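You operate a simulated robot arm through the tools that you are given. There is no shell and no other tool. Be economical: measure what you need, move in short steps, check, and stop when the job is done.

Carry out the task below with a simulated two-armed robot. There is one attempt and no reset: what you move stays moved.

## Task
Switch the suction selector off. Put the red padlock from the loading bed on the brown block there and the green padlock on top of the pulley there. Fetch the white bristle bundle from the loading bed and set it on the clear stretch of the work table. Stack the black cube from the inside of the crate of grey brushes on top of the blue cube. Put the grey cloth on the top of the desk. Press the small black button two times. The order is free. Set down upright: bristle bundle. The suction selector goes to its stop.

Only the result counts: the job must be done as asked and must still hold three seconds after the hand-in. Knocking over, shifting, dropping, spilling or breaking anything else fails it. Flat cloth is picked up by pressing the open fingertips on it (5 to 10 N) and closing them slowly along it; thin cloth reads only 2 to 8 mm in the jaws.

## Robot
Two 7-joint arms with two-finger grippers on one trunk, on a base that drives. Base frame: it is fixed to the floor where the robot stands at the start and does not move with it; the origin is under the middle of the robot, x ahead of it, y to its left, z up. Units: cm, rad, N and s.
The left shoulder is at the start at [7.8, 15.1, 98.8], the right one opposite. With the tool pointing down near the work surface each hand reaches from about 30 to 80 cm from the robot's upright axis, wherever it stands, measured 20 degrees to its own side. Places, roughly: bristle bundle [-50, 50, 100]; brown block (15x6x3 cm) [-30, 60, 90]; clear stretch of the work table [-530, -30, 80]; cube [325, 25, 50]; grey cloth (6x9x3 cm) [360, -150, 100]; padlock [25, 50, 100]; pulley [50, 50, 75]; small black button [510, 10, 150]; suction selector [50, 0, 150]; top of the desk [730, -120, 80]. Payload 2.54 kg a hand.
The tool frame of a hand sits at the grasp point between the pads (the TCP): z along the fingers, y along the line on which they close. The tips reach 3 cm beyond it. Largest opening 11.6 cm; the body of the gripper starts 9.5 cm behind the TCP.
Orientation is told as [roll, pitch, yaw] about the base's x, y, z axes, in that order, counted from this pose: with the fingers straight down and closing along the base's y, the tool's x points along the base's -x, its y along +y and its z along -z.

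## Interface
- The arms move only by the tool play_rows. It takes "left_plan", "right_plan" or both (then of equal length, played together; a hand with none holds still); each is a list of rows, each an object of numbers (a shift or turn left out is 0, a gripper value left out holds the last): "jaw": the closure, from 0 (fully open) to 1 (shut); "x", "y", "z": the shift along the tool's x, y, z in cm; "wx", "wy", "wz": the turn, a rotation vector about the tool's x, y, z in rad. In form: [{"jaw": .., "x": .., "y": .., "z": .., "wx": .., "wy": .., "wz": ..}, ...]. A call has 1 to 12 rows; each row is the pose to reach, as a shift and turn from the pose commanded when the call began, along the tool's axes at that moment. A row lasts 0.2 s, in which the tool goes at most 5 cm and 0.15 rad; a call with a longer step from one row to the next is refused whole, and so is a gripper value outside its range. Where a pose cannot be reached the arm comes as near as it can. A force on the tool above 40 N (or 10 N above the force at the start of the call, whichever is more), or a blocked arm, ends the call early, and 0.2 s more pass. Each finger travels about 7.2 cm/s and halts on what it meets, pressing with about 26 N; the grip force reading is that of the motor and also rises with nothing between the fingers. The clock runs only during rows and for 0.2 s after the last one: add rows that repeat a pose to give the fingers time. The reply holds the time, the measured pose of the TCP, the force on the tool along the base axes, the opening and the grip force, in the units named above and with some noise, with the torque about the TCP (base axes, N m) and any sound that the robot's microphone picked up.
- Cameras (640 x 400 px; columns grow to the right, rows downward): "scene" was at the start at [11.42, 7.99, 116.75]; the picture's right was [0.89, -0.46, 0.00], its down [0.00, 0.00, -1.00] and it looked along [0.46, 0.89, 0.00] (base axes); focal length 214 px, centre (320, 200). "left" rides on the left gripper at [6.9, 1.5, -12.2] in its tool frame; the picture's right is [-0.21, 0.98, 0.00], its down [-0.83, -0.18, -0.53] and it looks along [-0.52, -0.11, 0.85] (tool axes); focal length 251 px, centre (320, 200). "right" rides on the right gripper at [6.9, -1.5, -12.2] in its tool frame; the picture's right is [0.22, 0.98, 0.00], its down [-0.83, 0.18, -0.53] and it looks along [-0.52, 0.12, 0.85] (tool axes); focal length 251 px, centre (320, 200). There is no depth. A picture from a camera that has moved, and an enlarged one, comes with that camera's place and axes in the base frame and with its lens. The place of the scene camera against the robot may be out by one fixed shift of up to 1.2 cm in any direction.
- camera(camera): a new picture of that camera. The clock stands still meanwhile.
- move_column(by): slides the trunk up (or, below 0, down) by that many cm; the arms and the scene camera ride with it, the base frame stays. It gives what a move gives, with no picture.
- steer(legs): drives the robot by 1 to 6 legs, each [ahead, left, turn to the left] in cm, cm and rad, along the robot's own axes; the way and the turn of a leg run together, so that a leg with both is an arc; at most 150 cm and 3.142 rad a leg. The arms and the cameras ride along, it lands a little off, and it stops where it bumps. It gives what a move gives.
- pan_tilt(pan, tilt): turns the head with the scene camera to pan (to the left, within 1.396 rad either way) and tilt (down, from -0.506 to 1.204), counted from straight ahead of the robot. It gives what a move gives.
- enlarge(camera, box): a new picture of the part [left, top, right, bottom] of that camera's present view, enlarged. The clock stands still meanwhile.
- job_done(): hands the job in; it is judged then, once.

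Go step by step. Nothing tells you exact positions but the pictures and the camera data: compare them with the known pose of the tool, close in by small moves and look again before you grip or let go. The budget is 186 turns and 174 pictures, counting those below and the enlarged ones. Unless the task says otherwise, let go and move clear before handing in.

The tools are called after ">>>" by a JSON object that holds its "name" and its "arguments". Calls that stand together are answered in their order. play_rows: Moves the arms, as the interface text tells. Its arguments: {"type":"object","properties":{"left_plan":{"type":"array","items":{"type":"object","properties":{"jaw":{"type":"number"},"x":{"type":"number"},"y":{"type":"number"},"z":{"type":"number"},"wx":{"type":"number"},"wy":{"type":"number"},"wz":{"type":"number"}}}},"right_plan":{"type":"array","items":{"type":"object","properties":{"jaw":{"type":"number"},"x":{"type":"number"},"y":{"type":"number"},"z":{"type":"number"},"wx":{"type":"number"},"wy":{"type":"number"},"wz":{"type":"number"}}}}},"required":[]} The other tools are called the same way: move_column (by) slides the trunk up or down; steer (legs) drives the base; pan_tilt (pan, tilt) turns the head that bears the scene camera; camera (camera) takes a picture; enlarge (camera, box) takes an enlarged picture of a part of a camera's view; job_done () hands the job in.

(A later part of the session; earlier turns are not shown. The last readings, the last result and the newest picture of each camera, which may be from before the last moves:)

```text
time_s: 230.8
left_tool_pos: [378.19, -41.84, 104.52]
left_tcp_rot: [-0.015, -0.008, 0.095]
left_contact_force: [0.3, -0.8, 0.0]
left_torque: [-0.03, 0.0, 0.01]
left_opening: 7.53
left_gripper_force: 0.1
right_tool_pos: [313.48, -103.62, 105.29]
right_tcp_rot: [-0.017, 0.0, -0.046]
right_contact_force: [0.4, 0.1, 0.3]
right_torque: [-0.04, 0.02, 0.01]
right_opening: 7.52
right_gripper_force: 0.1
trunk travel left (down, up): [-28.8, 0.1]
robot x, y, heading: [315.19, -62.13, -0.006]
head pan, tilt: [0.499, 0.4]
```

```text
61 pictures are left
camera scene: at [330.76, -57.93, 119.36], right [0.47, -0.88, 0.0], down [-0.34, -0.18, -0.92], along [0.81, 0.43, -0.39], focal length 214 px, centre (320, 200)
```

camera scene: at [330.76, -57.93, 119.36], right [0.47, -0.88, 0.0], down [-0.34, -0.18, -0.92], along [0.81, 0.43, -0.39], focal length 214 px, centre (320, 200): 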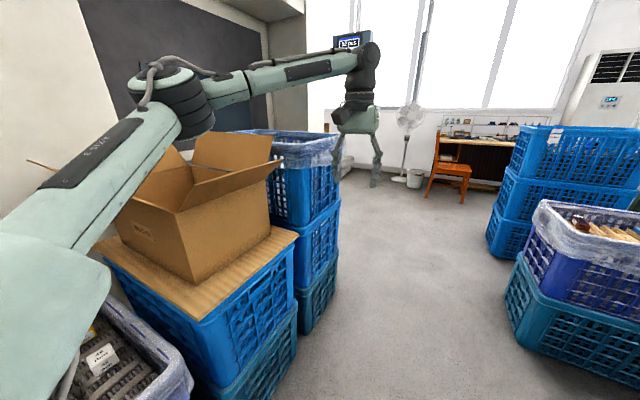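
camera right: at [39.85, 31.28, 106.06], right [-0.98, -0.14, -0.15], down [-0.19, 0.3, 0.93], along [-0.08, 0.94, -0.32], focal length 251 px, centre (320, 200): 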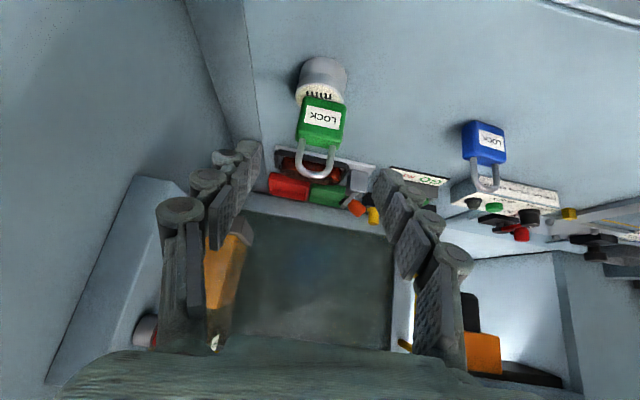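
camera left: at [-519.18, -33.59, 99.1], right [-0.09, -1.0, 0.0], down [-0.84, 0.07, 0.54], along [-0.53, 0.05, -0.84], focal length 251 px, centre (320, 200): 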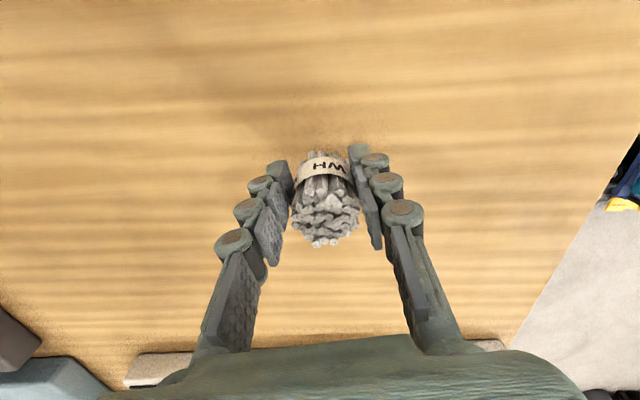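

Stack is fine. Now swing the left hand to the left side, then sidestep toward the crate and lower the trunk.

>>> {"name": "play_rows", "arguments": {"left_plan": [{"x": 3, "y": 1.5, "wz": -0.09}, {"x": 6, "y": 3, "wz": -0.18}, {"x": 9, "y": 5, "wz": -0.27}, {"x": 12, "y": 7, "wz": -0.36}, {"x": 15, "y": 9, "wz": -0.45}, {"x": 18, "y": 11, "wz": -0.54}, {"x": 21, "y": 13, "wz": -0.63}, {"x": 24, "y": 15, "wz": -0.72}, {"x": 27, "y": 17, "wz": -0.81}, {"x": 30, "y": 19, "wz": -0.9}, {"x": 33, "y": 21, "wz": -1.0}, {"x": 36, "y": 23.5, "wz": -1.1}]}}

>>> {"name": "steer", "arguments": {"legs": [[0, 20, 0]]}}

>>> {"name": "camera", "arguments": {"camera": "left"}}

>>> {"name": "pan_tilt", "arguments": {"pan": 1.2, "tilt": 0.7}}

>>> {"name": "camera", "arguments": {"camera": "scene"}}

```text
time_s: 233.4
left_tool_pos: [340.01, -21.88, 103.82]
left_tcp_rot: [-0.015, 0.011, 1.194]
left_contact_force: [0.0, 0.1, -0.6]
left_torque: [-0.02, 0.03, 0.0]
left_opening: 7.55
left_gripper_force: 0.1
right_tool_pos: [313.5, -103.59, 105.3]
right_tcp_rot: [-0.016, 0.0, -0.046]
right_contact_force: [-1.5, 0.8, 0.4]
right_torque: [0.04, -0.01, 0.0]
right_opening: 7.52
right_gripper_force: 0.1
trunk travel left (down, up): [-28.8, 0.1]
robot x, y, heading: [315.42, -61.88, -0.005]
head pan, tilt: [0.499, 0.4]
```

```text
time_s: 235.9
left_tool_pos: [340.11, -1.85, 103.89]
left_tcp_rot: [-0.014, 0.011, 1.195]
left_contact_force: [0.0, 0.3, -0.4]
left_torque: [0.0, 0.01, 0.02]
left_opening: 7.54
left_gripper_force: 0.2
right_tool_pos: [313.79, -83.74, 105.33]
right_tcp_rot: [-0.017, 0.0, -0.043]
right_contact_force: [-0.3, 0.4, 1.0]
right_torque: [-0.04, 0.0, -0.02]
right_opening: 7.53
right_gripper_force: 0.0
trunk travel left (down, up): [-28.8, 0.1]
robot x, y, heading: [315.57, -42.37, -0.004]
head pan, tilt: [0.499, 0.4]
```

```text
60 pictures are left
camera left: at [336.18, -7.69, 116.09], right [-0.83, 0.56, -0.02], down [0.47, 0.71, 0.53], along [0.31, 0.43, -0.85], focal length 251 px, centre (320, 200)
```

left: 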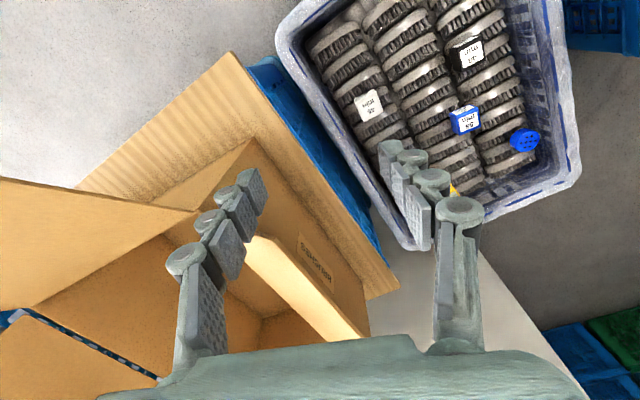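

```text
time_s: 237.0
left_tool_pos: [340.15, -1.78, 103.94]
left_tcp_rot: [-0.015, 0.01, 1.196]
left_contact_force: [0.3, 0.2, -0.4]
left_torque: [0.0, 0.01, 0.03]
left_opening: 7.52
left_gripper_force: 0.0
right_tool_pos: [313.84, -83.69, 105.25]
right_tcp_rot: [-0.018, 0.001, -0.045]
right_contact_force: [0.2, -0.5, -0.3]
right_torque: [-0.01, 0.03, 0.02]
right_opening: 7.52
right_gripper_force: 0.1
trunk travel left (down, up): [-28.8, 0.1]
robot x, y, heading: [315.55, -42.23, -0.003]
head pan, tilt: [1.201, 0.7]
```

```text
59 pictures are left
camera scene: at [325.82, -34.44, 116.69], right [0.93, -0.37, 0.0], down [-0.24, -0.6, -0.77], along [0.28, 0.71, -0.64], focal length 214 px, centre (320, 200)
```

scene: 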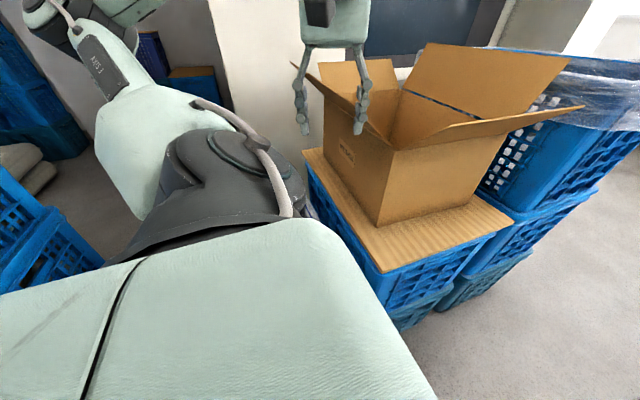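

Triangulated: black cube ≈ [314.6, 9.1, ~60], blue ≈ [318.9, 21.1, ~60]. Zoom for orientations.

>>> {"name": "enlarge", "arguments": {"camera": "left", "box": [420, 10, 540, 160]}}

```text
2.67 times, centred on (480, 85) of left
camera zoom: at [336.18, -7.71, 116.1], right [-0.83, 0.56, -0.02], down [0.47, 0.71, 0.53], along [0.31, 0.43, -0.85], focal length 670 px, centre (-107, 507)
```

zoom: 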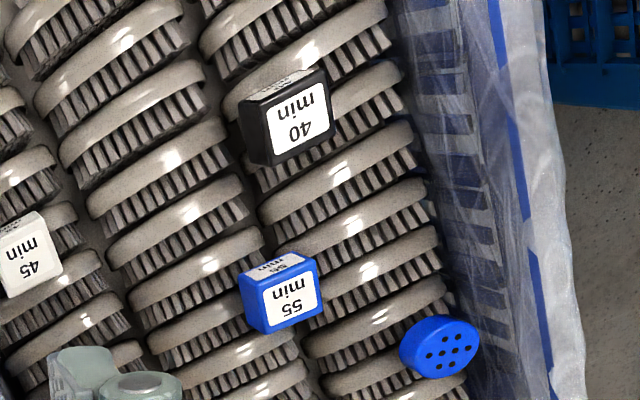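

Both cubes are yawed about -9°. Move the left hand over the black cube, lower the trunk 20 cm, and look.

>>> {"name": "play_rows", "arguments": {"left_plan": [{"y": 4, "wz": -0.08}, {"y": 8, "wz": -0.16}, {"y": 12, "x": -0.3, "wz": -0.22}, {"y": 16, "x": -0.6, "wz": -0.22}, {"y": 20, "x": -0.8, "wz": -0.22}, {"y": 24, "x": -1, "wz": -0.22}, {"y": 28.4, "x": -1.06, "wz": -0.22}]}}

>>> {"name": "move_column", "arguments": {"by": -20}}

>>> {"name": "camera", "arguments": {"camera": "left"}}

```text
time_s: 238.6
left_tool_pos: [322.78, 13.08, 102.37]
left_tcp_rot: [-0.009, 0.013, 1.417]
left_contact_force: [-0.6, -0.3, -0.6]
left_torque: [0.01, -0.04, -0.02]
left_opening: 7.55
left_gripper_force: 0.2
left hand out of reach, approached as far as the arm can: row 5, 6, 7
right_tool_pos: [313.78, -83.75, 105.34]
right_tcp_rot: [-0.019, 0.001, -0.043]
right_contact_force: [-0.3, 0.9, 0.0]
right_torque: [-0.02, 0.0, 0.0]
right_opening: 7.54
right_gripper_force: 0.0
trunk travel left (down, up): [-28.8, 0.1]
robot x, y, heading: [315.48, -42.31, -0.003]
head pan, tilt: [1.201, 0.7]
```

```text
time_s: 240.8
left_tool_pos: [322.87, 13.07, 82.34]
left_tcp_rot: [-0.01, 0.011, 1.417]
left_contact_force: [-0.1, -0.2, -0.9]
left_torque: [0.0, 0.01, 0.01]
left_opening: 7.54
left_gripper_force: 0.1
right_tool_pos: [313.84, -83.69, 85.43]
right_tcp_rot: [-0.017, 0.001, -0.042]
right_contact_force: [-0.7, -0.9, -0.2]
right_torque: [0.01, 0.03, 0.04]
right_opening: 7.54
right_gripper_force: 0.1
trunk travel left (down, up): [-8.8, 20.1]
robot x, y, heading: [315.36, -42.46, 0.002]
head pan, tilt: [1.201, 0.7]
```

```text
57 pictures are left
camera left: at [320.36, 6.53, 94.64], right [-0.93, 0.36, -0.01], down [0.3, 0.8, 0.53], along [0.2, 0.49, -0.85], focal length 251 px, centre (320, 200)
```

left: 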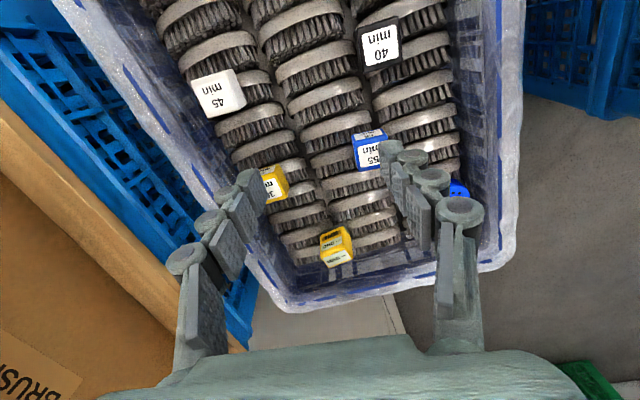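

Shift the base by (-8.6, -3.8) to bring the hand over the black cube, then check.

>>> {"name": "steer", "arguments": {"legs": [[-8.5, -3.9, 0]]}}

>>> {"name": "play_rows", "arguments": {"left_plan": [{"z": 4}, {"z": 8}, {"z": 11}, {"z": 11}]}}

>>> {"name": "camera", "arguments": {"camera": "left"}}

```text
time_s: 241.9
left_tool_pos: [314.65, 9.26, 82.41]
left_tcp_rot: [-0.01, 0.014, 1.414]
left_contact_force: [-0.4, -0.3, 0.7]
left_torque: [0.01, -0.01, -0.02]
left_opening: 7.56
left_gripper_force: 0.0
right_tool_pos: [305.26, -87.52, 85.42]
right_tcp_rot: [-0.017, 0.0, -0.043]
right_contact_force: [-0.3, 0.4, 0.4]
right_torque: [0.0, -0.01, 0.01]
right_opening: 7.51
right_gripper_force: 0.0
trunk travel left (down, up): [-8.8, 20.1]
robot x, y, heading: [307.23, -46.31, -0.009]
head pan, tilt: [1.201, 0.7]
```

```text
time_s: 242.9
left_tool_pos: [315.06, 9.02, 71.53]
left_tcp_rot: [-0.011, 0.015, 1.416]
left_contact_force: [-0.2, -0.1, 0.1]
left_torque: [-0.01, -0.02, 0.03]
left_opening: 7.55
left_gripper_force: 0.1
left hand out of reach, approached as far as the arm can: row 3, 4
right_tool_pos: [305.4, -87.61, 85.32]
right_tcp_rot: [-0.018, -0.001, -0.045]
right_contact_force: [-0.1, 0.1, -0.9]
right_torque: [-0.02, -0.01, 0.0]
right_opening: 7.55
right_gripper_force: 0.0
trunk travel left (down, up): [-8.8, 20.1]
robot x, y, heading: [306.71, -45.76, -0.009]
head pan, tilt: [1.201, 0.7]
```

```text
56 pictures are left
camera left: at [312.53, 2.48, 83.79], right [-0.93, 0.36, -0.01], down [0.3, 0.8, 0.52], along [0.2, 0.48, -0.85], focal length 251 px, centre (320, 200)
```

left: 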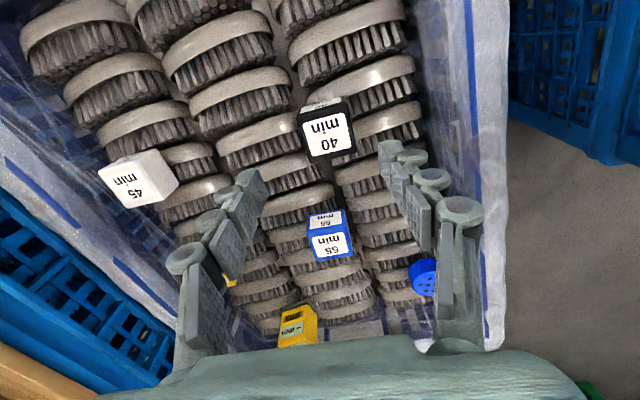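

Black is at [314.6, 9.1]. To improve reach, shift the arm +8 in x and the base -8.4, then lower the trunk.

>>> {"name": "play_rows", "arguments": {"left_plan": [{"x": -0.6, "y": -4}, {"x": -1.23, "y": -7.9}, {"x": -1.23, "y": -7.9}]}}

>>> {"name": "steer", "arguments": {"legs": [[-8.4, 0, 0.009]]}}

>>> {"name": "move_column", "arguments": {"by": -8.6}}

>>> {"name": "camera", "arguments": {"camera": "left"}}

```text
time_s: 243.7
left_tool_pos: [323.06, 9.19, 71.75]
left_tcp_rot: [-0.011, 0.011, 1.413]
left_contact_force: [0.2, 0.5, 0.2]
left_torque: [0.0, -0.04, 0.0]
left_opening: 7.54
left_gripper_force: 0.1
right_tool_pos: [305.34, -87.62, 85.2]
right_tcp_rot: [-0.017, 0.001, -0.043]
right_contact_force: [-0.8, -0.1, 0.2]
right_torque: [0.02, 0.02, 0.02]
right_opening: 7.54
right_gripper_force: 0.0
trunk travel left (down, up): [-8.8, 20.1]
robot x, y, heading: [307.36, -45.76, -0.0]
head pan, tilt: [1.201, 0.7]
```

```text
time_s: 244.8
left_tool_pos: [314.28, 9.46, 71.86]
left_tcp_rot: [-0.012, 0.012, 1.423]
left_contact_force: [0.3, -0.1, -0.1]
left_torque: [0.01, 0.03, 0.0]
left_opening: 7.53
left_gripper_force: 0.2
right_tool_pos: [297.42, -87.61, 85.26]
right_tcp_rot: [-0.017, 0.0, -0.035]
right_contact_force: [-0.2, 0.8, 0.5]
right_torque: [0.03, 0.01, -0.01]
right_opening: 7.52
right_gripper_force: 0.1
trunk travel left (down, up): [-8.8, 20.1]
robot x, y, heading: [298.24, -46.25, 0.006]
head pan, tilt: [1.201, 0.7]
```

```text
time_s: 246.0
left_tool_pos: [314.3, 9.36, 63.36]
left_tcp_rot: [-0.012, 0.013, 1.425]
left_contact_force: [-0.7, 0.4, -0.5]
left_torque: [0.01, -0.01, 0.03]
left_opening: 7.56
left_gripper_force: 0.1
right_tool_pos: [297.38, -87.55, 76.72]
right_tcp_rot: [-0.018, 0.0, -0.034]
right_contact_force: [0.0, 0.2, 0.0]
right_torque: [0.03, 0.0, 0.01]
right_opening: 7.53
right_gripper_force: 0.0
trunk travel left (down, up): [-0.2, 28.7]
robot x, y, heading: [298.7, -46.19, 0.005]
head pan, tilt: [1.201, 0.7]
```

```text
55 pictures are left
camera left: at [311.76, 2.78, 75.45], right [-0.93, 0.35, -0.01], down [0.3, 0.8, 0.53], along [0.2, 0.49, -0.85], focal length 251 px, centre (320, 200)
```

left: 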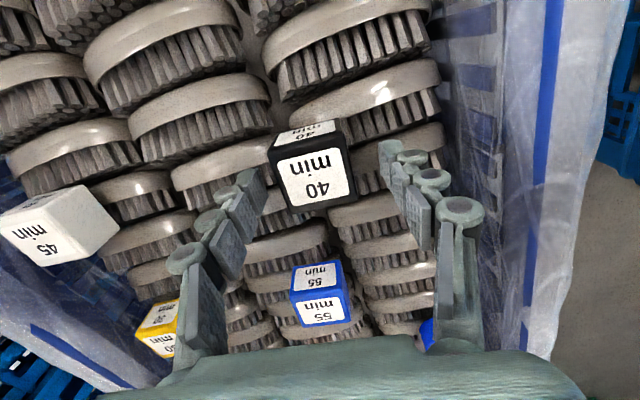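

Small +x correction and descend 3.6 cm.

>>> {"name": "play_rows", "arguments": {"left_plan": [{"y": -0.45}, {"y": -0.45, "z": 1.5}, {"y": -0.45, "z": 3.0}, {"y": -0.45, "z": 3.6}, {"y": -0.45, "z": 3.6}]}}

>>> {"name": "camera", "arguments": {"camera": "left"}}

```text
time_s: 246.9
left_tool_pos: [314.44, 9.39, 61.26]
left_tcp_rot: [-0.009, -0.003, 1.43]
left_contact_force: [-19.0, -8.7, 69.9]
left_torque: [-0.55, 2.08, 0.14]
left_opening: 6.8
left_gripper_force: 29.1
right_tool_pos: [297.35, -87.86, 76.54]
right_tcp_rot: [-0.009, -0.001, -0.034]
right_contact_force: [-0.1, -0.4, -0.2]
right_torque: [0.05, -0.01, -0.03]
right_opening: 7.54
right_gripper_force: 0.1
trunk travel left (down, up): [-0.2, 28.7]
robot x, y, heading: [298.38, -46.43, 0.006]
head pan, tilt: [1.201, 0.7]
stopped in row 4 (left hand): the force on the tool passed its limit at 50 N (the readings are from after the stop); the commanded pose is now the measured one
```

```text
54 pictures are left
camera left: at [311.88, 2.47, 73.36], right [-0.94, 0.35, -0.01], down [0.29, 0.79, 0.54], along [0.19, 0.5, -0.84], focal length 251 px, centre (320, 200)
```

left: 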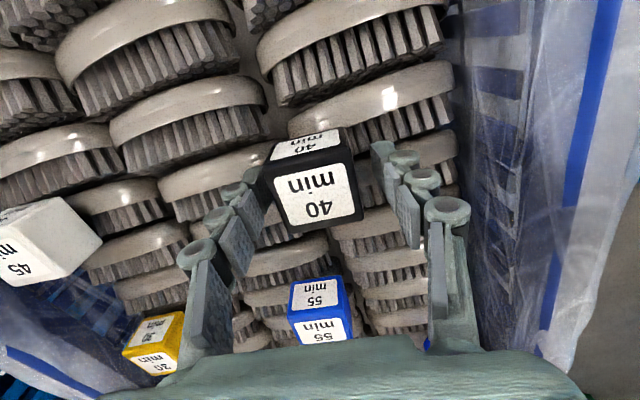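

The fingertips rest on the brushes. Raise 0.9 cm and close on the cube's upper part.

>>> {"name": "play_rows", "arguments": {"left_plan": [{"z": -0.5}, {"z": -0.9}, {"z": -0.9}]}}

>>> {"name": "play_rows", "arguments": {"left_plan": [{"jaw": 0.5}, {"jaw": 0.65}, {"jaw": 0.75}, {"jaw": 0.8}, {"jaw": 0.8}]}}

>>> {"name": "camera", "arguments": {"camera": "left"}}

```text
time_s: 247.7
left_tool_pos: [314.97, 9.47, 61.23]
left_tcp_rot: [-0.015, 0.007, 1.425]
left_contact_force: [-0.7, -0.3, 1.0]
left_torque: [0.0, 0.04, 0.01]
left_opening: 7.54
left_gripper_force: 0.1
right_tool_pos: [297.53, -87.5, 76.84]
right_tcp_rot: [-0.016, 0.0, -0.035]
right_contact_force: [0.3, -0.2, -0.5]
right_torque: [-0.01, 0.0, -0.03]
right_opening: 7.52
right_gripper_force: 0.0
trunk travel left (down, up): [-0.2, 28.7]
robot x, y, heading: [298.7, -46.29, 0.006]
head pan, tilt: [1.201, 0.7]
```

```text
time_s: 248.9
left_tool_pos: [314.66, 9.49, 61.65]
left_tcp_rot: [-0.014, 0.001, 1.427]
left_contact_force: [-14.4, 6.8, 31.0]
left_torque: [0.22, 1.07, -0.14]
left_opening: 4.53
left_gripper_force: 25.8
right_tool_pos: [297.31, -87.66, 76.67]
right_tcp_rot: [-0.012, 0.0, -0.035]
right_contact_force: [-0.6, 0.1, -0.2]
right_torque: [0.02, 0.0, -0.01]
right_opening: 7.55
right_gripper_force: 0.0
trunk travel left (down, up): [-0.2, 28.7]
robot x, y, heading: [298.86, -46.41, 0.004]
head pan, tilt: [1.201, 0.7]
```

```text
53 pictures are left
camera left: at [312.09, 2.7, 73.71], right [-0.94, 0.35, -0.01], down [0.29, 0.79, 0.54], along [0.2, 0.5, -0.84], focal length 251 px, centre (320, 200)
```

left: 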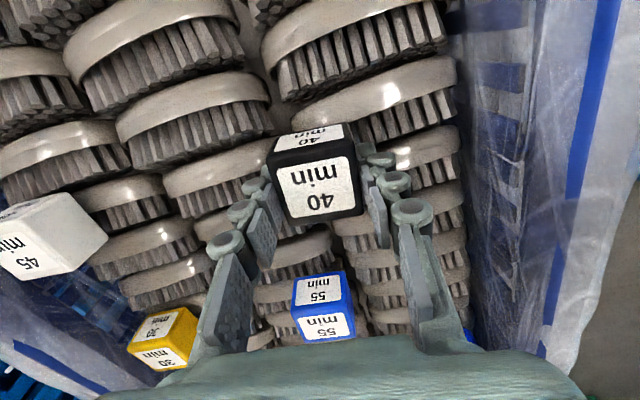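

Gripped (4.5 cm). Lift by raising the trunk.

>>> {"name": "move_column", "arguments": {"by": 7}}

>>> {"name": "camera", "arguments": {"camera": "left"}}

```text
time_s: 249.9
left_tool_pos: [314.7, 9.47, 68.26]
left_tcp_rot: [-0.015, 0.007, 1.428]
left_contact_force: [-0.1, -0.4, -0.9]
left_torque: [-0.02, 0.02, -0.03]
left_opening: 4.51
left_gripper_force: 25.5
right_tool_pos: [297.4, -87.55, 83.68]
right_tcp_rot: [-0.015, 0.0, -0.036]
right_contact_force: [0.1, -0.9, 0.6]
right_torque: [-0.02, -0.01, -0.01]
right_opening: 7.54
right_gripper_force: 0.0
trunk travel left (down, up): [-7.2, 21.7]
robot x, y, heading: [298.42, -46.25, 0.009]
head pan, tilt: [1.201, 0.7]
```

```text
52 pictures are left
camera left: at [312.2, 2.75, 80.48], right [-0.94, 0.35, -0.01], down [0.29, 0.8, 0.53], along [0.2, 0.49, -0.85], focal length 251 px, centre (320, 200)
```

left: 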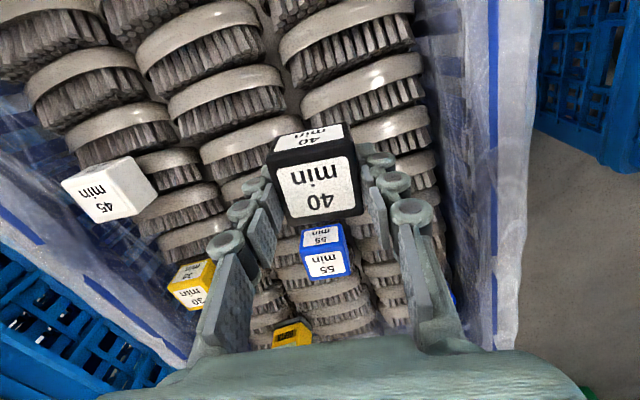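

Held firmly; cube top is at the TCP level. Move above the blue cube (≈[318.8, 20.8]).

>>> {"name": "play_rows", "arguments": {"left_plan": [{"z": -1.5}, {"x": -3.5, "y": -0.7, "z": -1.5}, {"x": -7, "y": -1.5, "z": -1.5}, {"x": -10, "y": -2.1, "z": -1.5}, {"x": -11.8, "y": -2.45, "z": -1.5}, {"x": -11.8, "y": -2.45, "z": -1.5}]}}

>>> {"name": "camera", "arguments": {"camera": "left"}}

>>> {"name": "pan_tilt", "arguments": {"pan": 1.39, "tilt": 0.6}}

>>> {"name": "camera", "arguments": {"camera": "scene"}}

```text
time_s: 251.3
left_tool_pos: [318.87, 20.64, 69.94]
left_tcp_rot: [-0.014, 0.008, 1.425]
left_contact_force: [-0.4, -0.9, -0.2]
left_torque: [-0.02, -0.03, 0.02]
left_opening: 4.48
left_gripper_force: 26.2
right_tool_pos: [297.46, -87.51, 83.65]
right_tcp_rot: [-0.017, 0.001, -0.036]
right_contact_force: [-0.4, 0.5, 0.0]
right_torque: [0.02, 0.0, -0.01]
right_opening: 7.56
right_gripper_force: 0.0
trunk travel left (down, up): [-7.2, 21.7]
robot x, y, heading: [298.5, -46.18, 0.005]
head pan, tilt: [1.201, 0.7]
```

```text
51 pictures are left
camera left: at [316.26, 13.92, 82.03], right [-0.94, 0.35, -0.01], down [0.29, 0.8, 0.53], along [0.2, 0.49, -0.85], focal length 251 px, centre (320, 200)
```

left: 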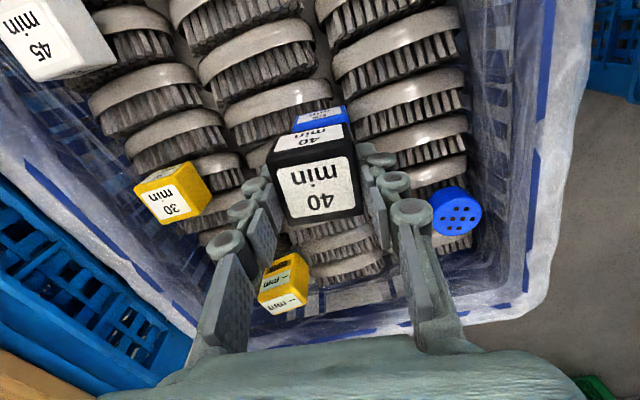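

```text
time_s: 252.1
left_tool_pos: [318.78, 20.68, 69.89]
left_tcp_rot: [-0.013, 0.009, 1.426]
left_contact_force: [0.3, 0.5, 0.1]
left_torque: [-0.02, -0.01, -0.02]
left_opening: 4.51
left_gripper_force: 26.5
right_tool_pos: [297.46, -87.54, 83.7]
right_tcp_rot: [-0.017, 0.001, -0.037]
right_contact_force: [0.3, -1.3, -0.6]
right_torque: [0.0, -0.01, 0.0]
right_opening: 7.53
right_gripper_force: 0.1
trunk travel left (down, up): [-7.2, 21.7]
robot x, y, heading: [298.36, -46.17, 0.002]
head pan, tilt: [1.389, 0.6]
```

```text
50 pictures are left
camera scene: at [307.52, -37.46, 95.94], right [0.98, -0.18, 0.0], down [-0.1, -0.56, -0.82], along [0.15, 0.81, -0.57], focal length 214 px, centre (320, 200)
```

scene: 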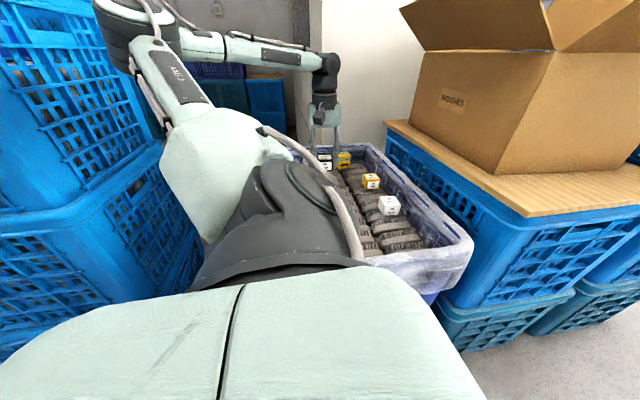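

>>> {"name": "enlarge", "arguments": {"camera": "left", "box": [250, 80, 390, 230]}}

```text
2.67 times, centred on (320, 155) of left
camera zoom: at [316.25, 13.9, 82.03], right [-0.94, 0.35, -0.01], down [0.29, 0.8, 0.53], along [0.2, 0.49, -0.85], focal length 670 px, centre (320, 320)
```

zoom: 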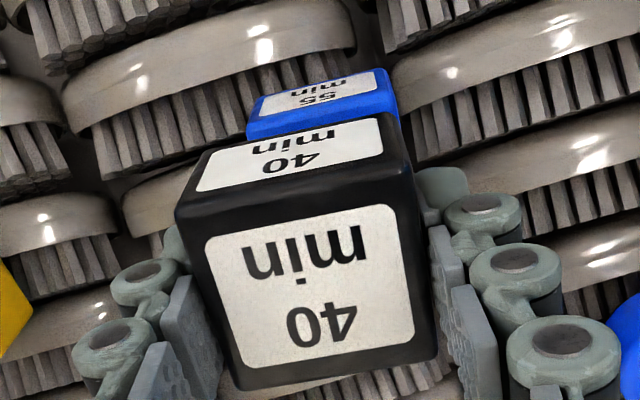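

Blue's centre is about 0.9 cm further in +y. Correct and lower to just above contact.

>>> {"name": "play_rows", "arguments": {"left_plan": [{"x": -0.9}, {"x": -0.9, "z": 1.5}, {"x": -0.9, "z": 2.8}, {"x": -0.9, "z": 2.8}]}}

>>> {"name": "enlarge", "arguments": {"camera": "left", "box": [250, 80, 390, 230]}}

```text
time_s: 253.1
left_tool_pos: [319.06, 21.53, 66.99]
left_tcp_rot: [-0.014, 0.007, 1.425]
left_contact_force: [1.0, 0.0, -0.9]
left_torque: [0.01, 0.01, 0.04]
left_opening: 4.46
left_gripper_force: 26.0
right_tool_pos: [297.33, -87.57, 83.78]
right_tcp_rot: [-0.018, 0.001, -0.034]
right_contact_force: [0.6, -0.3, 0.9]
right_torque: [0.02, 0.01, 0.0]
right_opening: 7.53
right_gripper_force: 0.0
trunk travel left (down, up): [-7.2, 21.7]
robot x, y, heading: [298.8, -46.1, 0.001]
head pan, tilt: [1.389, 0.6]
```

```text
2.67 times, centred on (320, 155) of left
camera zoom: at [316.48, 14.9, 79.18], right [-0.94, 0.35, -0.01], down [0.29, 0.8, 0.53], along [0.2, 0.49, -0.85], focal length 670 px, centre (320, 320)
```

zoom: 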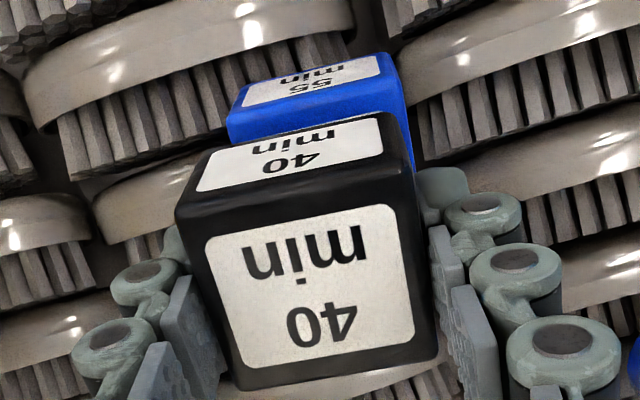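

Aligned in depth; shift 0.45 along tool y and lower until contact.

>>> {"name": "play_rows", "arguments": {"left_plan": [{"y": 0.45}, {"y": 0.45, "z": 0.4}, {"y": 0.45, "z": 0.4}]}}

>>> {"name": "play_rows", "arguments": {"left_plan": [{"z": 0.3}, {"z": 0.3}]}}

>>> {"name": "enlarge", "arguments": {"camera": "left", "box": [250, 80, 390, 230]}}

```text
time_s: 253.9
left_tool_pos: [318.5, 21.7, 66.64]
left_tcp_rot: [-0.012, 0.006, 1.426]
left_contact_force: [0.0, -0.7, -0.7]
left_torque: [0.04, 0.02, 0.03]
left_opening: 4.5
left_gripper_force: 26.4
right_tool_pos: [297.4, -87.47, 83.74]
right_tcp_rot: [-0.016, -0.001, -0.037]
right_contact_force: [0.2, 1.1, 0.3]
right_torque: [-0.02, 0.01, 0.0]
right_opening: 7.53
right_gripper_force: 0.0
trunk travel left (down, up): [-7.2, 21.7]
robot x, y, heading: [298.26, -46.03, 0.001]
head pan, tilt: [1.389, 0.6]
```

```text
time_s: 254.5
left_tool_pos: [318.59, 21.69, 66.21]
left_tcp_rot: [-0.015, 0.009, 1.426]
left_contact_force: [0.4, 0.2, -0.8]
left_torque: [0.03, 0.06, -0.03]
left_opening: 4.48
left_gripper_force: 26.2
right_tool_pos: [297.43, -87.64, 83.69]
right_tcp_rot: [-0.018, 0.0, -0.035]
right_contact_force: [-0.1, -0.5, 0.4]
right_torque: [0.0, -0.01, -0.01]
right_opening: 7.56
right_gripper_force: 0.0
trunk travel left (down, up): [-7.2, 21.7]
robot x, y, heading: [298.57, -46.38, 0.002]
head pan, tilt: [1.389, 0.6]
```

```text
2.67 times, centred on (320, 155) of left
camera zoom: at [316.03, 15.03, 78.42], right [-0.94, 0.35, -0.02], down [0.29, 0.8, 0.53], along [0.2, 0.49, -0.85], focal length 670 px, centre (320, 320)
```

zoom: 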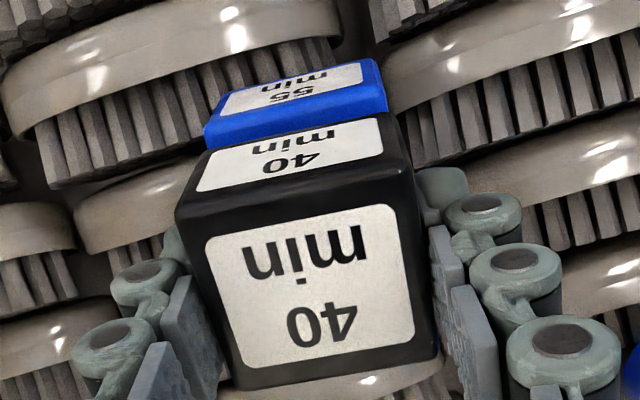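

>>> {"name": "play_rows", "arguments": {"left_plan": [{"z": 0.35}, {"z": 0.35}]}}

>>> {"name": "play_rows", "arguments": {"left_plan": [{"z": 0.3}, {"z": 0.3}]}}

>>> {"name": "enlarge", "arguments": {"camera": "left", "box": [250, 80, 390, 230]}}

```text
time_s: 255.1
left_tool_pos: [318.57, 21.74, 65.91]
left_tcp_rot: [-0.014, 0.007, 1.426]
left_contact_force: [0.7, 0.7, -0.7]
left_torque: [0.03, -0.01, 0.02]
left_opening: 4.48
left_gripper_force: 25.7
right_tool_pos: [297.41, -87.44, 83.68]
right_tcp_rot: [-0.016, -0.001, -0.034]
right_contact_force: [-0.2, 0.0, 0.7]
right_torque: [-0.03, 0.02, 0.03]
right_opening: 7.55
right_gripper_force: 0.1
trunk travel left (down, up): [-7.2, 21.7]
robot x, y, heading: [298.78, -46.52, 0.001]
head pan, tilt: [1.389, 0.6]
```

```text
time_s: 255.7
left_tool_pos: [318.57, 21.71, 65.6]
left_tcp_rot: [-0.015, 0.007, 1.425]
left_contact_force: [-0.1, -0.1, -0.5]
left_torque: [-0.04, -0.03, -0.01]
left_opening: 4.5
left_gripper_force: 25.9
right_tool_pos: [297.34, -87.57, 83.63]
right_tcp_rot: [-0.018, -0.002, -0.036]
right_contact_force: [0.1, -0.5, 0.3]
right_torque: [-0.04, 0.01, 0.03]
right_opening: 7.55
right_gripper_force: 0.1
trunk travel left (down, up): [-7.2, 21.7]
robot x, y, heading: [298.8, -46.21, 0.008]
head pan, tilt: [1.389, 0.6]
```

```text
2.67 times, centred on (320, 155) of left
camera zoom: at [316.01, 15.05, 77.81], right [-0.94, 0.35, -0.01], down [0.29, 0.8, 0.53], along [0.2, 0.49, -0.85], focal length 670 px, centre (320, 320)
```

zoom: 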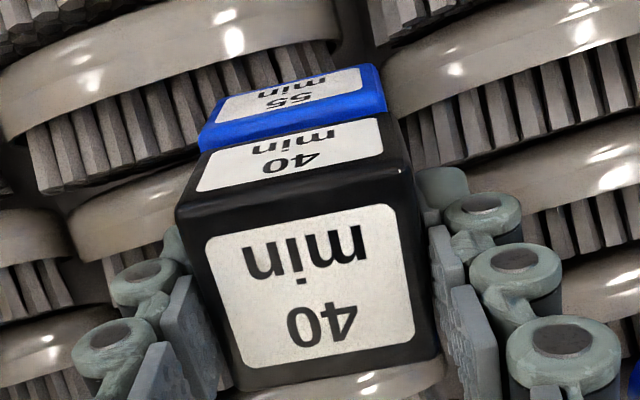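

>>> {"name": "play_rows", "arguments": {"left_plan": [{"z": 0.3}, {"z": 0.3}]}}

>>> {"name": "play_rows", "arguments": {"left_plan": [{"z": 0.3}, {"z": 0.3}]}}

>>> {"name": "enlarge", "arguments": {"camera": "left", "box": [250, 80, 390, 230]}}

```text
time_s: 256.3
left_tool_pos: [318.51, 21.82, 65.23]
left_tcp_rot: [-0.012, 0.008, 1.426]
left_contact_force: [-0.2, 0.0, -0.9]
left_torque: [0.01, 0.01, -0.07]
left_opening: 4.48
left_gripper_force: 25.9
right_tool_pos: [297.35, -87.63, 83.68]
right_tcp_rot: [-0.016, -0.001, -0.035]
right_contact_force: [0.0, 0.2, -0.7]
right_torque: [-0.02, 0.0, 0.0]
right_opening: 7.55
right_gripper_force: 0.1
trunk travel left (down, up): [-7.2, 21.7]
robot x, y, heading: [298.54, -45.91, 0.006]
head pan, tilt: [1.389, 0.6]
```

```text
time_s: 256.9
left_tool_pos: [318.74, 21.79, 65.13]
left_tcp_rot: [-0.015, 0.005, 1.426]
left_contact_force: [0.2, 1.5, 7.3]
left_torque: [0.08, 0.2, -0.03]
left_opening: 4.46
left_gripper_force: 25.7
right_tool_pos: [297.39, -87.57, 83.69]
right_tcp_rot: [-0.018, -0.001, -0.035]
right_contact_force: [0.1, 0.2, -0.8]
right_torque: [-0.02, -0.01, 0.0]
right_opening: 7.54
right_gripper_force: 0.1
trunk travel left (down, up): [-7.2, 21.7]
robot x, y, heading: [298.49, -46.21, 0.004]
head pan, tilt: [1.389, 0.6]
```

```text
2.67 times, centred on (320, 155) of left
camera zoom: at [316.02, 15.0, 77.33], right [-0.94, 0.35, -0.02], down [0.29, 0.79, 0.53], along [0.2, 0.49, -0.85], focal length 670 px, centre (320, 320)
```

zoom: 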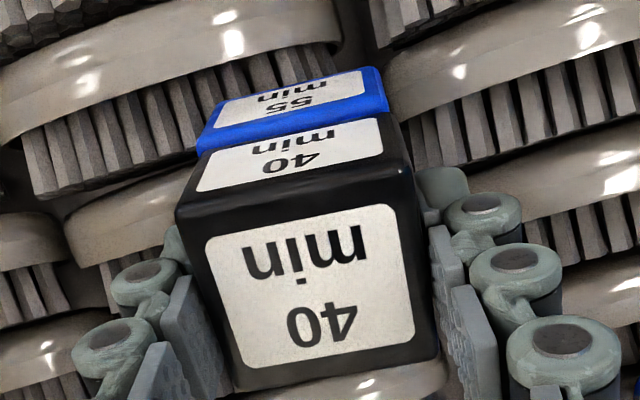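

Contact with blue (7 N), well aligned. Release slowly and rise.

>>> {"name": "play_rows", "arguments": {"left_plan": [{"z": -0.1, "jaw": 0.7}, {"z": -0.1, "jaw": 0.6}, {"z": -0.1, "jaw": 0.5}, {"z": -0.1, "jaw": 0.4}, {"z": -0.1, "jaw": 0.35}, {"z": -0.1, "jaw": 0.35}]}}

>>> {"name": "move_column", "arguments": {"by": 10}}

>>> {"name": "camera", "arguments": {"camera": "left"}}

```text
time_s: 258.3
left_tool_pos: [318.48, 21.78, 65.2]
left_tcp_rot: [-0.012, 0.007, 1.427]
left_contact_force: [0.5, 0.0, 0.7]
left_torque: [-0.01, 0.01, 0.0]
left_opening: 7.55
left_gripper_force: 0.0
right_tool_pos: [297.29, -87.56, 83.68]
right_tcp_rot: [-0.017, 0.0, -0.033]
right_contact_force: [-0.1, -0.5, -0.2]
right_torque: [0.0, 0.01, 0.0]
right_opening: 7.53
right_gripper_force: 0.0
trunk travel left (down, up): [-7.2, 21.7]
robot x, y, heading: [298.59, -46.13, 0.002]
head pan, tilt: [1.389, 0.6]
```

```text
time_s: 259.6
left_tool_pos: [318.52, 21.67, 75.09]
left_tcp_rot: [-0.017, 0.007, 1.426]
left_contact_force: [0.5, -0.1, -0.4]
left_torque: [-0.02, -0.01, -0.01]
left_opening: 7.54
left_gripper_force: 0.1
right_tool_pos: [297.45, -87.5, 93.73]
right_tcp_rot: [-0.017, -0.001, -0.036]
right_contact_force: [-0.5, 0.4, -0.1]
right_torque: [0.02, 0.01, 0.01]
right_opening: 7.55
right_gripper_force: 0.1
trunk travel left (down, up): [-17.2, 11.7]
robot x, y, heading: [298.68, -46.17, 0.005]
head pan, tilt: [1.389, 0.6]
```

```text
44 pictures are left
camera left: at [316.0, 15.04, 87.28], right [-0.94, 0.35, -0.01], down [0.29, 0.8, 0.53], along [0.2, 0.49, -0.85], focal length 251 px, centre (320, 200)
```

left: 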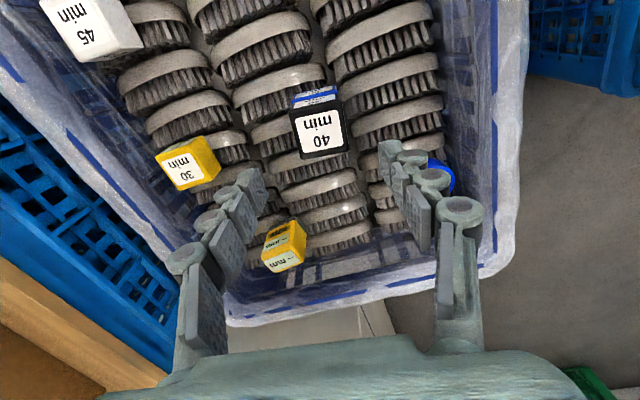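

Black cube is on the blue cube. Raise, move away from the crate, and look right for the cloth.

>>> {"name": "move_column", "arguments": {"by": 11.5}}

>>> {"name": "steer", "arguments": {"legs": [[0, -24, 0]]}}

>>> {"name": "pan_tilt", "arguments": {"pan": -0.75, "tilt": 0.2}}

>>> {"name": "camera", "arguments": {"camera": "scene"}}

```text
time_s: 261.1
left_tool_pos: [318.53, 21.61, 86.67]
left_tcp_rot: [-0.014, 0.006, 1.425]
left_contact_force: [-0.1, -0.3, -0.2]
left_torque: [-0.01, -0.03, -0.01]
left_opening: 7.54
left_gripper_force: 0.1
right_tool_pos: [297.34, -87.5, 105.21]
right_tcp_rot: [-0.018, 0.0, -0.034]
right_contact_force: [0.1, 0.0, -0.1]
right_torque: [0.01, 0.0, 0.0]
right_opening: 7.54
right_gripper_force: 0.1
trunk travel left (down, up): [-28.8, 0.2]
robot x, y, heading: [298.58, -46.19, 0.001]
head pan, tilt: [1.389, 0.6]
```

```text
time_s: 264.0
left_tool_pos: [318.64, -2.38, 86.59]
left_tcp_rot: [-0.014, 0.007, 1.428]
left_contact_force: [-0.8, -0.3, -0.5]
left_torque: [0.02, 0.0, 0.02]
left_opening: 7.54
left_gripper_force: 0.0
right_tool_pos: [297.58, -111.61, 105.2]
right_tcp_rot: [-0.018, 0.0, -0.034]
right_contact_force: [0.3, 0.3, 0.0]
right_torque: [0.01, -0.02, -0.02]
right_opening: 7.52
right_gripper_force: 0.0
trunk travel left (down, up): [-28.8, 0.2]
robot x, y, heading: [299.12, -70.09, 0.005]
head pan, tilt: [1.389, 0.6]
```

```text
time_s: 266.0
left_tool_pos: [318.65, -2.4, 86.67]
left_tcp_rot: [-0.015, 0.008, 1.428]
left_contact_force: [-0.4, 0.9, -0.1]
left_torque: [-0.02, -0.04, 0.01]
left_opening: 7.52
left_gripper_force: 0.1
right_tool_pos: [297.55, -111.58, 105.14]
right_tcp_rot: [-0.019, -0.001, -0.034]
right_contact_force: [-1.2, -0.1, 0.3]
right_torque: [-0.01, 0.04, 0.01]
right_opening: 7.53
right_gripper_force: 0.0
trunk travel left (down, up): [-28.8, 0.2]
robot x, y, heading: [298.82, -70.13, 0.006]
head pan, tilt: [-0.75, 0.201]
```

```text
43 pictures are left
camera scene: at [312.93, -76.53, 121.12], right [-0.68, -0.74, 0.0], down [-0.15, 0.14, -0.98], along [0.72, -0.66, -0.2], focal length 214 px, centre (320, 200)
```

scene: 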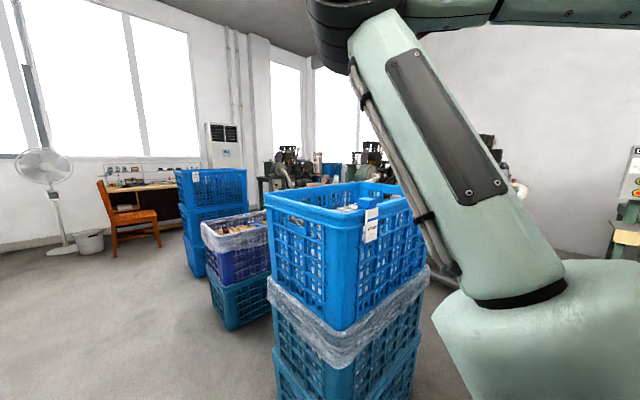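

>>> {"name": "enlarge", "arguments": {"camera": "scene", "box": [255, 170, 435, 270]}}

```text
3.56 times, centred on (345, 220) of scene
camera zoom: at [312.93, -76.53, 121.12], right [-0.68, -0.74, 0.0], down [-0.15, 0.14, -0.98], along [0.72, -0.66, -0.2], focal length 763 px, centre (231, 129)
```

zoom: 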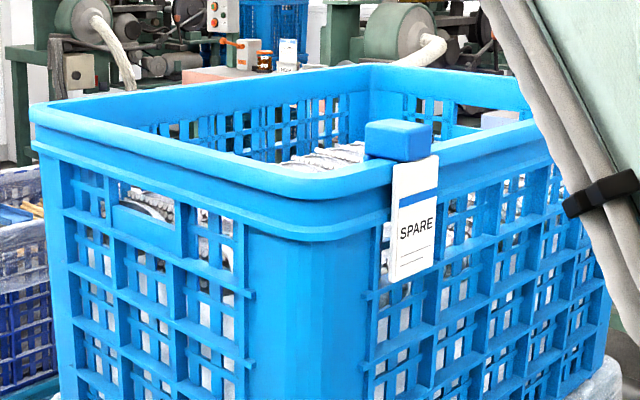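

The top crate's rim is at z≈105, spanning x 349+, y -120 down; the cloth should be inside near its -x edge. I look at the floor to the right to plan the approach.

>>> {"name": "pan_tilt", "arguments": {"pan": -1.39, "tilt": 0.5}}

>>> {"name": "camera", "arguments": {"camera": "scene"}}

>>> {"name": "camera", "arguments": {"camera": "right"}}

```text
time_s: 267.1
left_tool_pos: [318.65, -2.37, 86.61]
left_tcp_rot: [-0.013, 0.007, 1.429]
left_contact_force: [0.7, -0.7, -0.3]
left_torque: [0.0, -0.03, -0.02]
left_opening: 7.51
left_gripper_force: 0.0
right_tool_pos: [297.61, -111.59, 105.23]
right_tcp_rot: [-0.019, 0.001, -0.035]
right_contact_force: [-0.2, 0.3, -0.1]
right_torque: [0.02, 0.0, 0.0]
right_opening: 7.53
right_gripper_force: 0.1
trunk travel left (down, up): [-28.8, 0.2]
robot x, y, heading: [298.67, -70.32, 0.0]
head pan, tilt: [-1.389, 0.499]
```

```text
41 pictures are left
camera scene: at [307.78, -79.15, 118.36], right [-0.98, -0.19, 0.0], down [-0.09, 0.47, -0.88], along [0.16, -0.86, -0.48], focal length 214 px, centre (320, 200)
```

scene: 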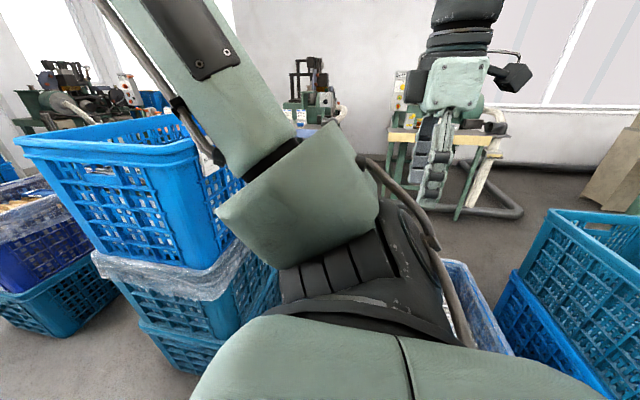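

```text
40 pictures are left
camera right: at [290.51, -112.66, 117.48], right [-0.18, 0.98, -0.02], down [0.83, 0.16, 0.53], along [0.52, 0.08, -0.85], focal length 251 px, centre (320, 200)
```

right: 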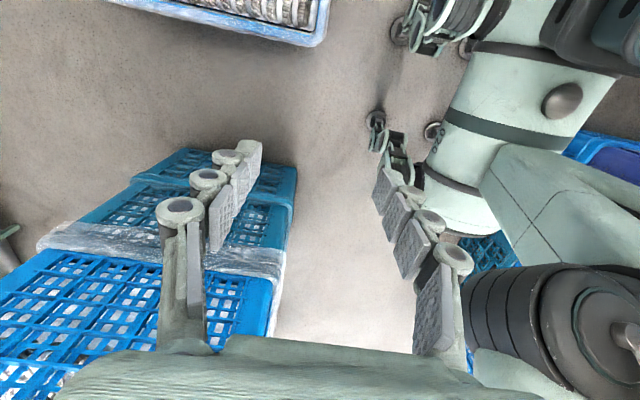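

Plan: use the right arm sideways into the crate. First fold the left hand to the front and raise the right hand.

>>> {"name": "play_rows", "arguments": {"left_plan": [{"x": 3.2, "y": -2.6, "z": -1.4, "wz": 0.09}, {"x": 6.4, "y": -5.2, "z": -2.8, "wz": 0.18}, {"x": 9.6, "y": -7.8, "z": -4.2, "wz": 0.27}, {"x": 12.8, "y": -10.4, "z": -5.7, "wz": 0.36}, {"x": 16, "y": -13, "z": -7.1, "wz": 0.45}, {"x": 19.3, "y": -15.6, "z": -8.5, "wz": 0.54}, {"x": 22.5, "y": -18.2, "z": -9.9, "wz": 0.63}, {"x": 25.7, "y": -20.8, "z": -11.3, "wz": 0.72}, {"x": 28.9, "y": -23.4, "z": -12.7, "wz": 0.81}, {"x": 32.1, "y": -26, "z": -14.2, "wz": 0.9}, {"x": 35.4, "y": -28.6, "z": -15.6, "wz": 1.0}, {"x": 38.6, "y": -31.2, "z": -17, "wz": 1.1}], "right_plan": [{"z": -1}, {"z": -2}, {"z": -3}, {"z": -4}, {"z": -5}, {"z": -6}, {"z": -7}, {"z": -8}, {"z": -9}, {"z": -10}, {"z": -11}, {"z": -12}]}}

>>> {"name": "steer", "arguments": {"legs": [[30, -8, 0]]}}

>>> {"name": "camera", "arguments": {"camera": "right"}}

```text
time_s: 269.6
left_tool_pos: [343.76, -45.15, 104.27]
left_tcp_rot: [-0.014, -0.008, 0.325]
left_contact_force: [0.8, 0.7, 0.1]
left_torque: [0.01, 0.01, 0.0]
left_opening: 7.52
left_gripper_force: 0.0
right_tool_pos: [297.76, -111.46, 117.21]
right_tcp_rot: [-0.018, -0.001, -0.032]
right_contact_force: [0.3, -0.7, -1.0]
right_torque: [0.03, 0.04, 0.01]
right_opening: 7.53
right_gripper_force: 0.0
trunk travel left (down, up): [-28.8, 0.2]
robot x, y, heading: [298.88, -70.13, 0.006]
head pan, tilt: [-1.389, 0.499]
```

```text
time_s: 271.7
left_tool_pos: [372.94, -52.41, 104.36]
left_tcp_rot: [-0.012, -0.008, 0.329]
left_contact_force: [-0.1, -0.3, -0.2]
left_torque: [0.02, -0.01, 0.0]
left_opening: 7.52
left_gripper_force: 0.1
right_tool_pos: [327.12, -119.12, 117.2]
right_tcp_rot: [-0.018, 0.002, -0.031]
right_contact_force: [-0.2, -0.7, 0.9]
right_torque: [0.01, 0.03, -0.02]
right_opening: 7.56
right_gripper_force: 0.1
trunk travel left (down, up): [-28.8, 0.2]
robot x, y, heading: [328.26, -78.17, 0.009]
head pan, tilt: [-1.389, 0.499]
```

```text
39 pictures are left
camera right: at [320.17, -120.19, 129.53], right [-0.19, 0.98, -0.02], down [0.83, 0.17, 0.53], along [0.52, 0.08, -0.85], focal length 251 px, centre (320, 200)
```

right: 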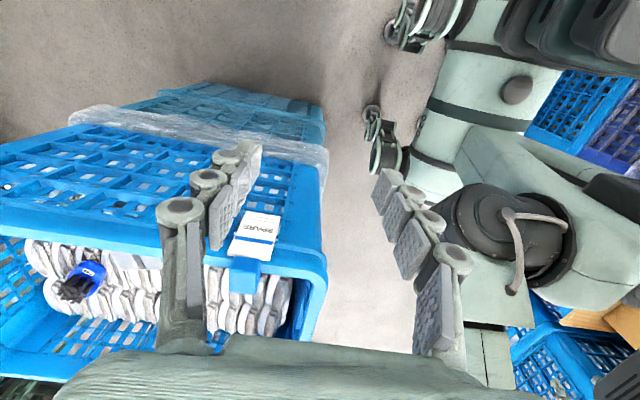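

>>> {"name": "steer", "arguments": {"legs": [[14, -5, 0]]}}

>>> {"name": "play_rows", "arguments": {"right_plan": [{"y": -4, "x": -1}, {"y": -8, "x": -2}, {"y": -12, "x": -3}, {"y": -16, "x": -4}, {"y": -19, "x": -5}]}}

>>> {"name": "camera", "arguments": {"camera": "right"}}

```text
time_s: 273.1
left_tool_pos: [386.75, -57.28, 104.39]
left_tcp_rot: [-0.014, -0.009, 0.332]
left_contact_force: [-0.3, -1.3, -0.4]
left_torque: [-0.01, 0.07, 0.01]
left_opening: 7.58
left_gripper_force: 0.0
right_tool_pos: [341.11, -124.02, 117.23]
right_tcp_rot: [-0.017, 0.001, -0.029]
right_contact_force: [0.0, -0.1, -0.4]
right_torque: [0.0, 0.05, -0.04]
right_opening: 7.54
right_gripper_force: 0.0
trunk travel left (down, up): [-28.8, 0.2]
robot x, y, heading: [341.85, -82.79, 0.009]
head pan, tilt: [-1.389, 0.499]
```

```text
time_s: 274.3
left_tool_pos: [386.71, -57.39, 104.36]
left_tcp_rot: [-0.012, -0.009, 0.332]
left_contact_force: [0.5, 0.3, 0.2]
left_torque: [-0.01, 0.0, 0.0]
left_opening: 7.55
left_gripper_force: 0.2
right_tool_pos: [345.57, -143.26, 117.4]
right_tcp_rot: [-0.017, -0.001, -0.028]
right_contact_force: [0.0, -0.8, -0.5]
right_torque: [-0.03, 0.0, 0.01]
right_opening: 7.54
right_gripper_force: 0.0
trunk travel left (down, up): [-28.8, 0.2]
robot x, y, heading: [342.07, -82.69, 0.009]
head pan, tilt: [-1.389, 0.499]
```

```text
38 pictures are left
camera right: at [338.62, -144.4, 129.75], right [-0.19, 0.98, -0.02], down [0.83, 0.17, 0.53], along [0.52, 0.09, -0.85], focal length 251 px, centre (320, 200)
```

right: 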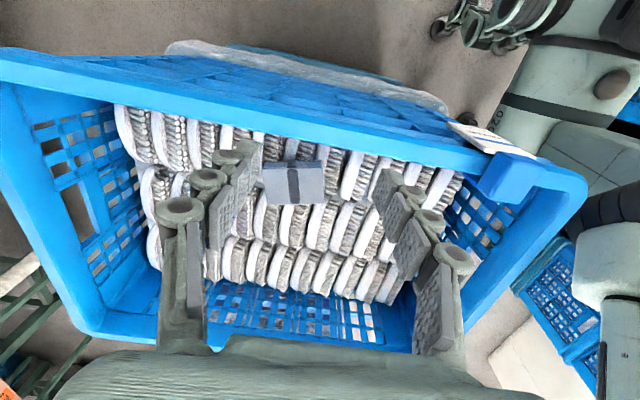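

The folded grey cloth with a dark band is right there. Zoom.

>>> {"name": "enlarge", "arguments": {"camera": "right", "box": [230, 130, 370, 230]}}

```text
4.00 times, centred on (300, 180) of right
camera zoom: at [338.62, -144.4, 129.75], right [-0.19, 0.98, -0.02], down [0.83, 0.17, 0.53], along [0.52, 0.09, -0.85], focal length 1006 px, centre (400, 280)
```

zoom: 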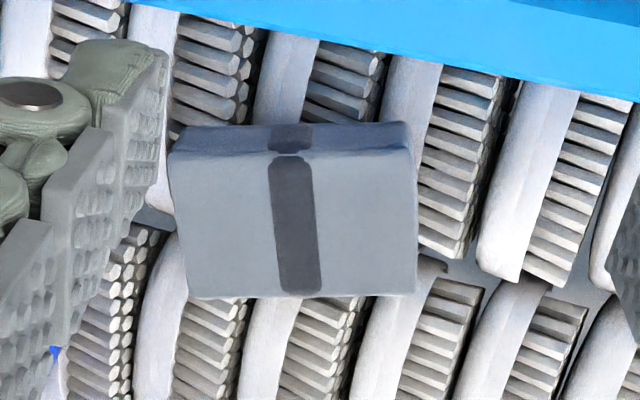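

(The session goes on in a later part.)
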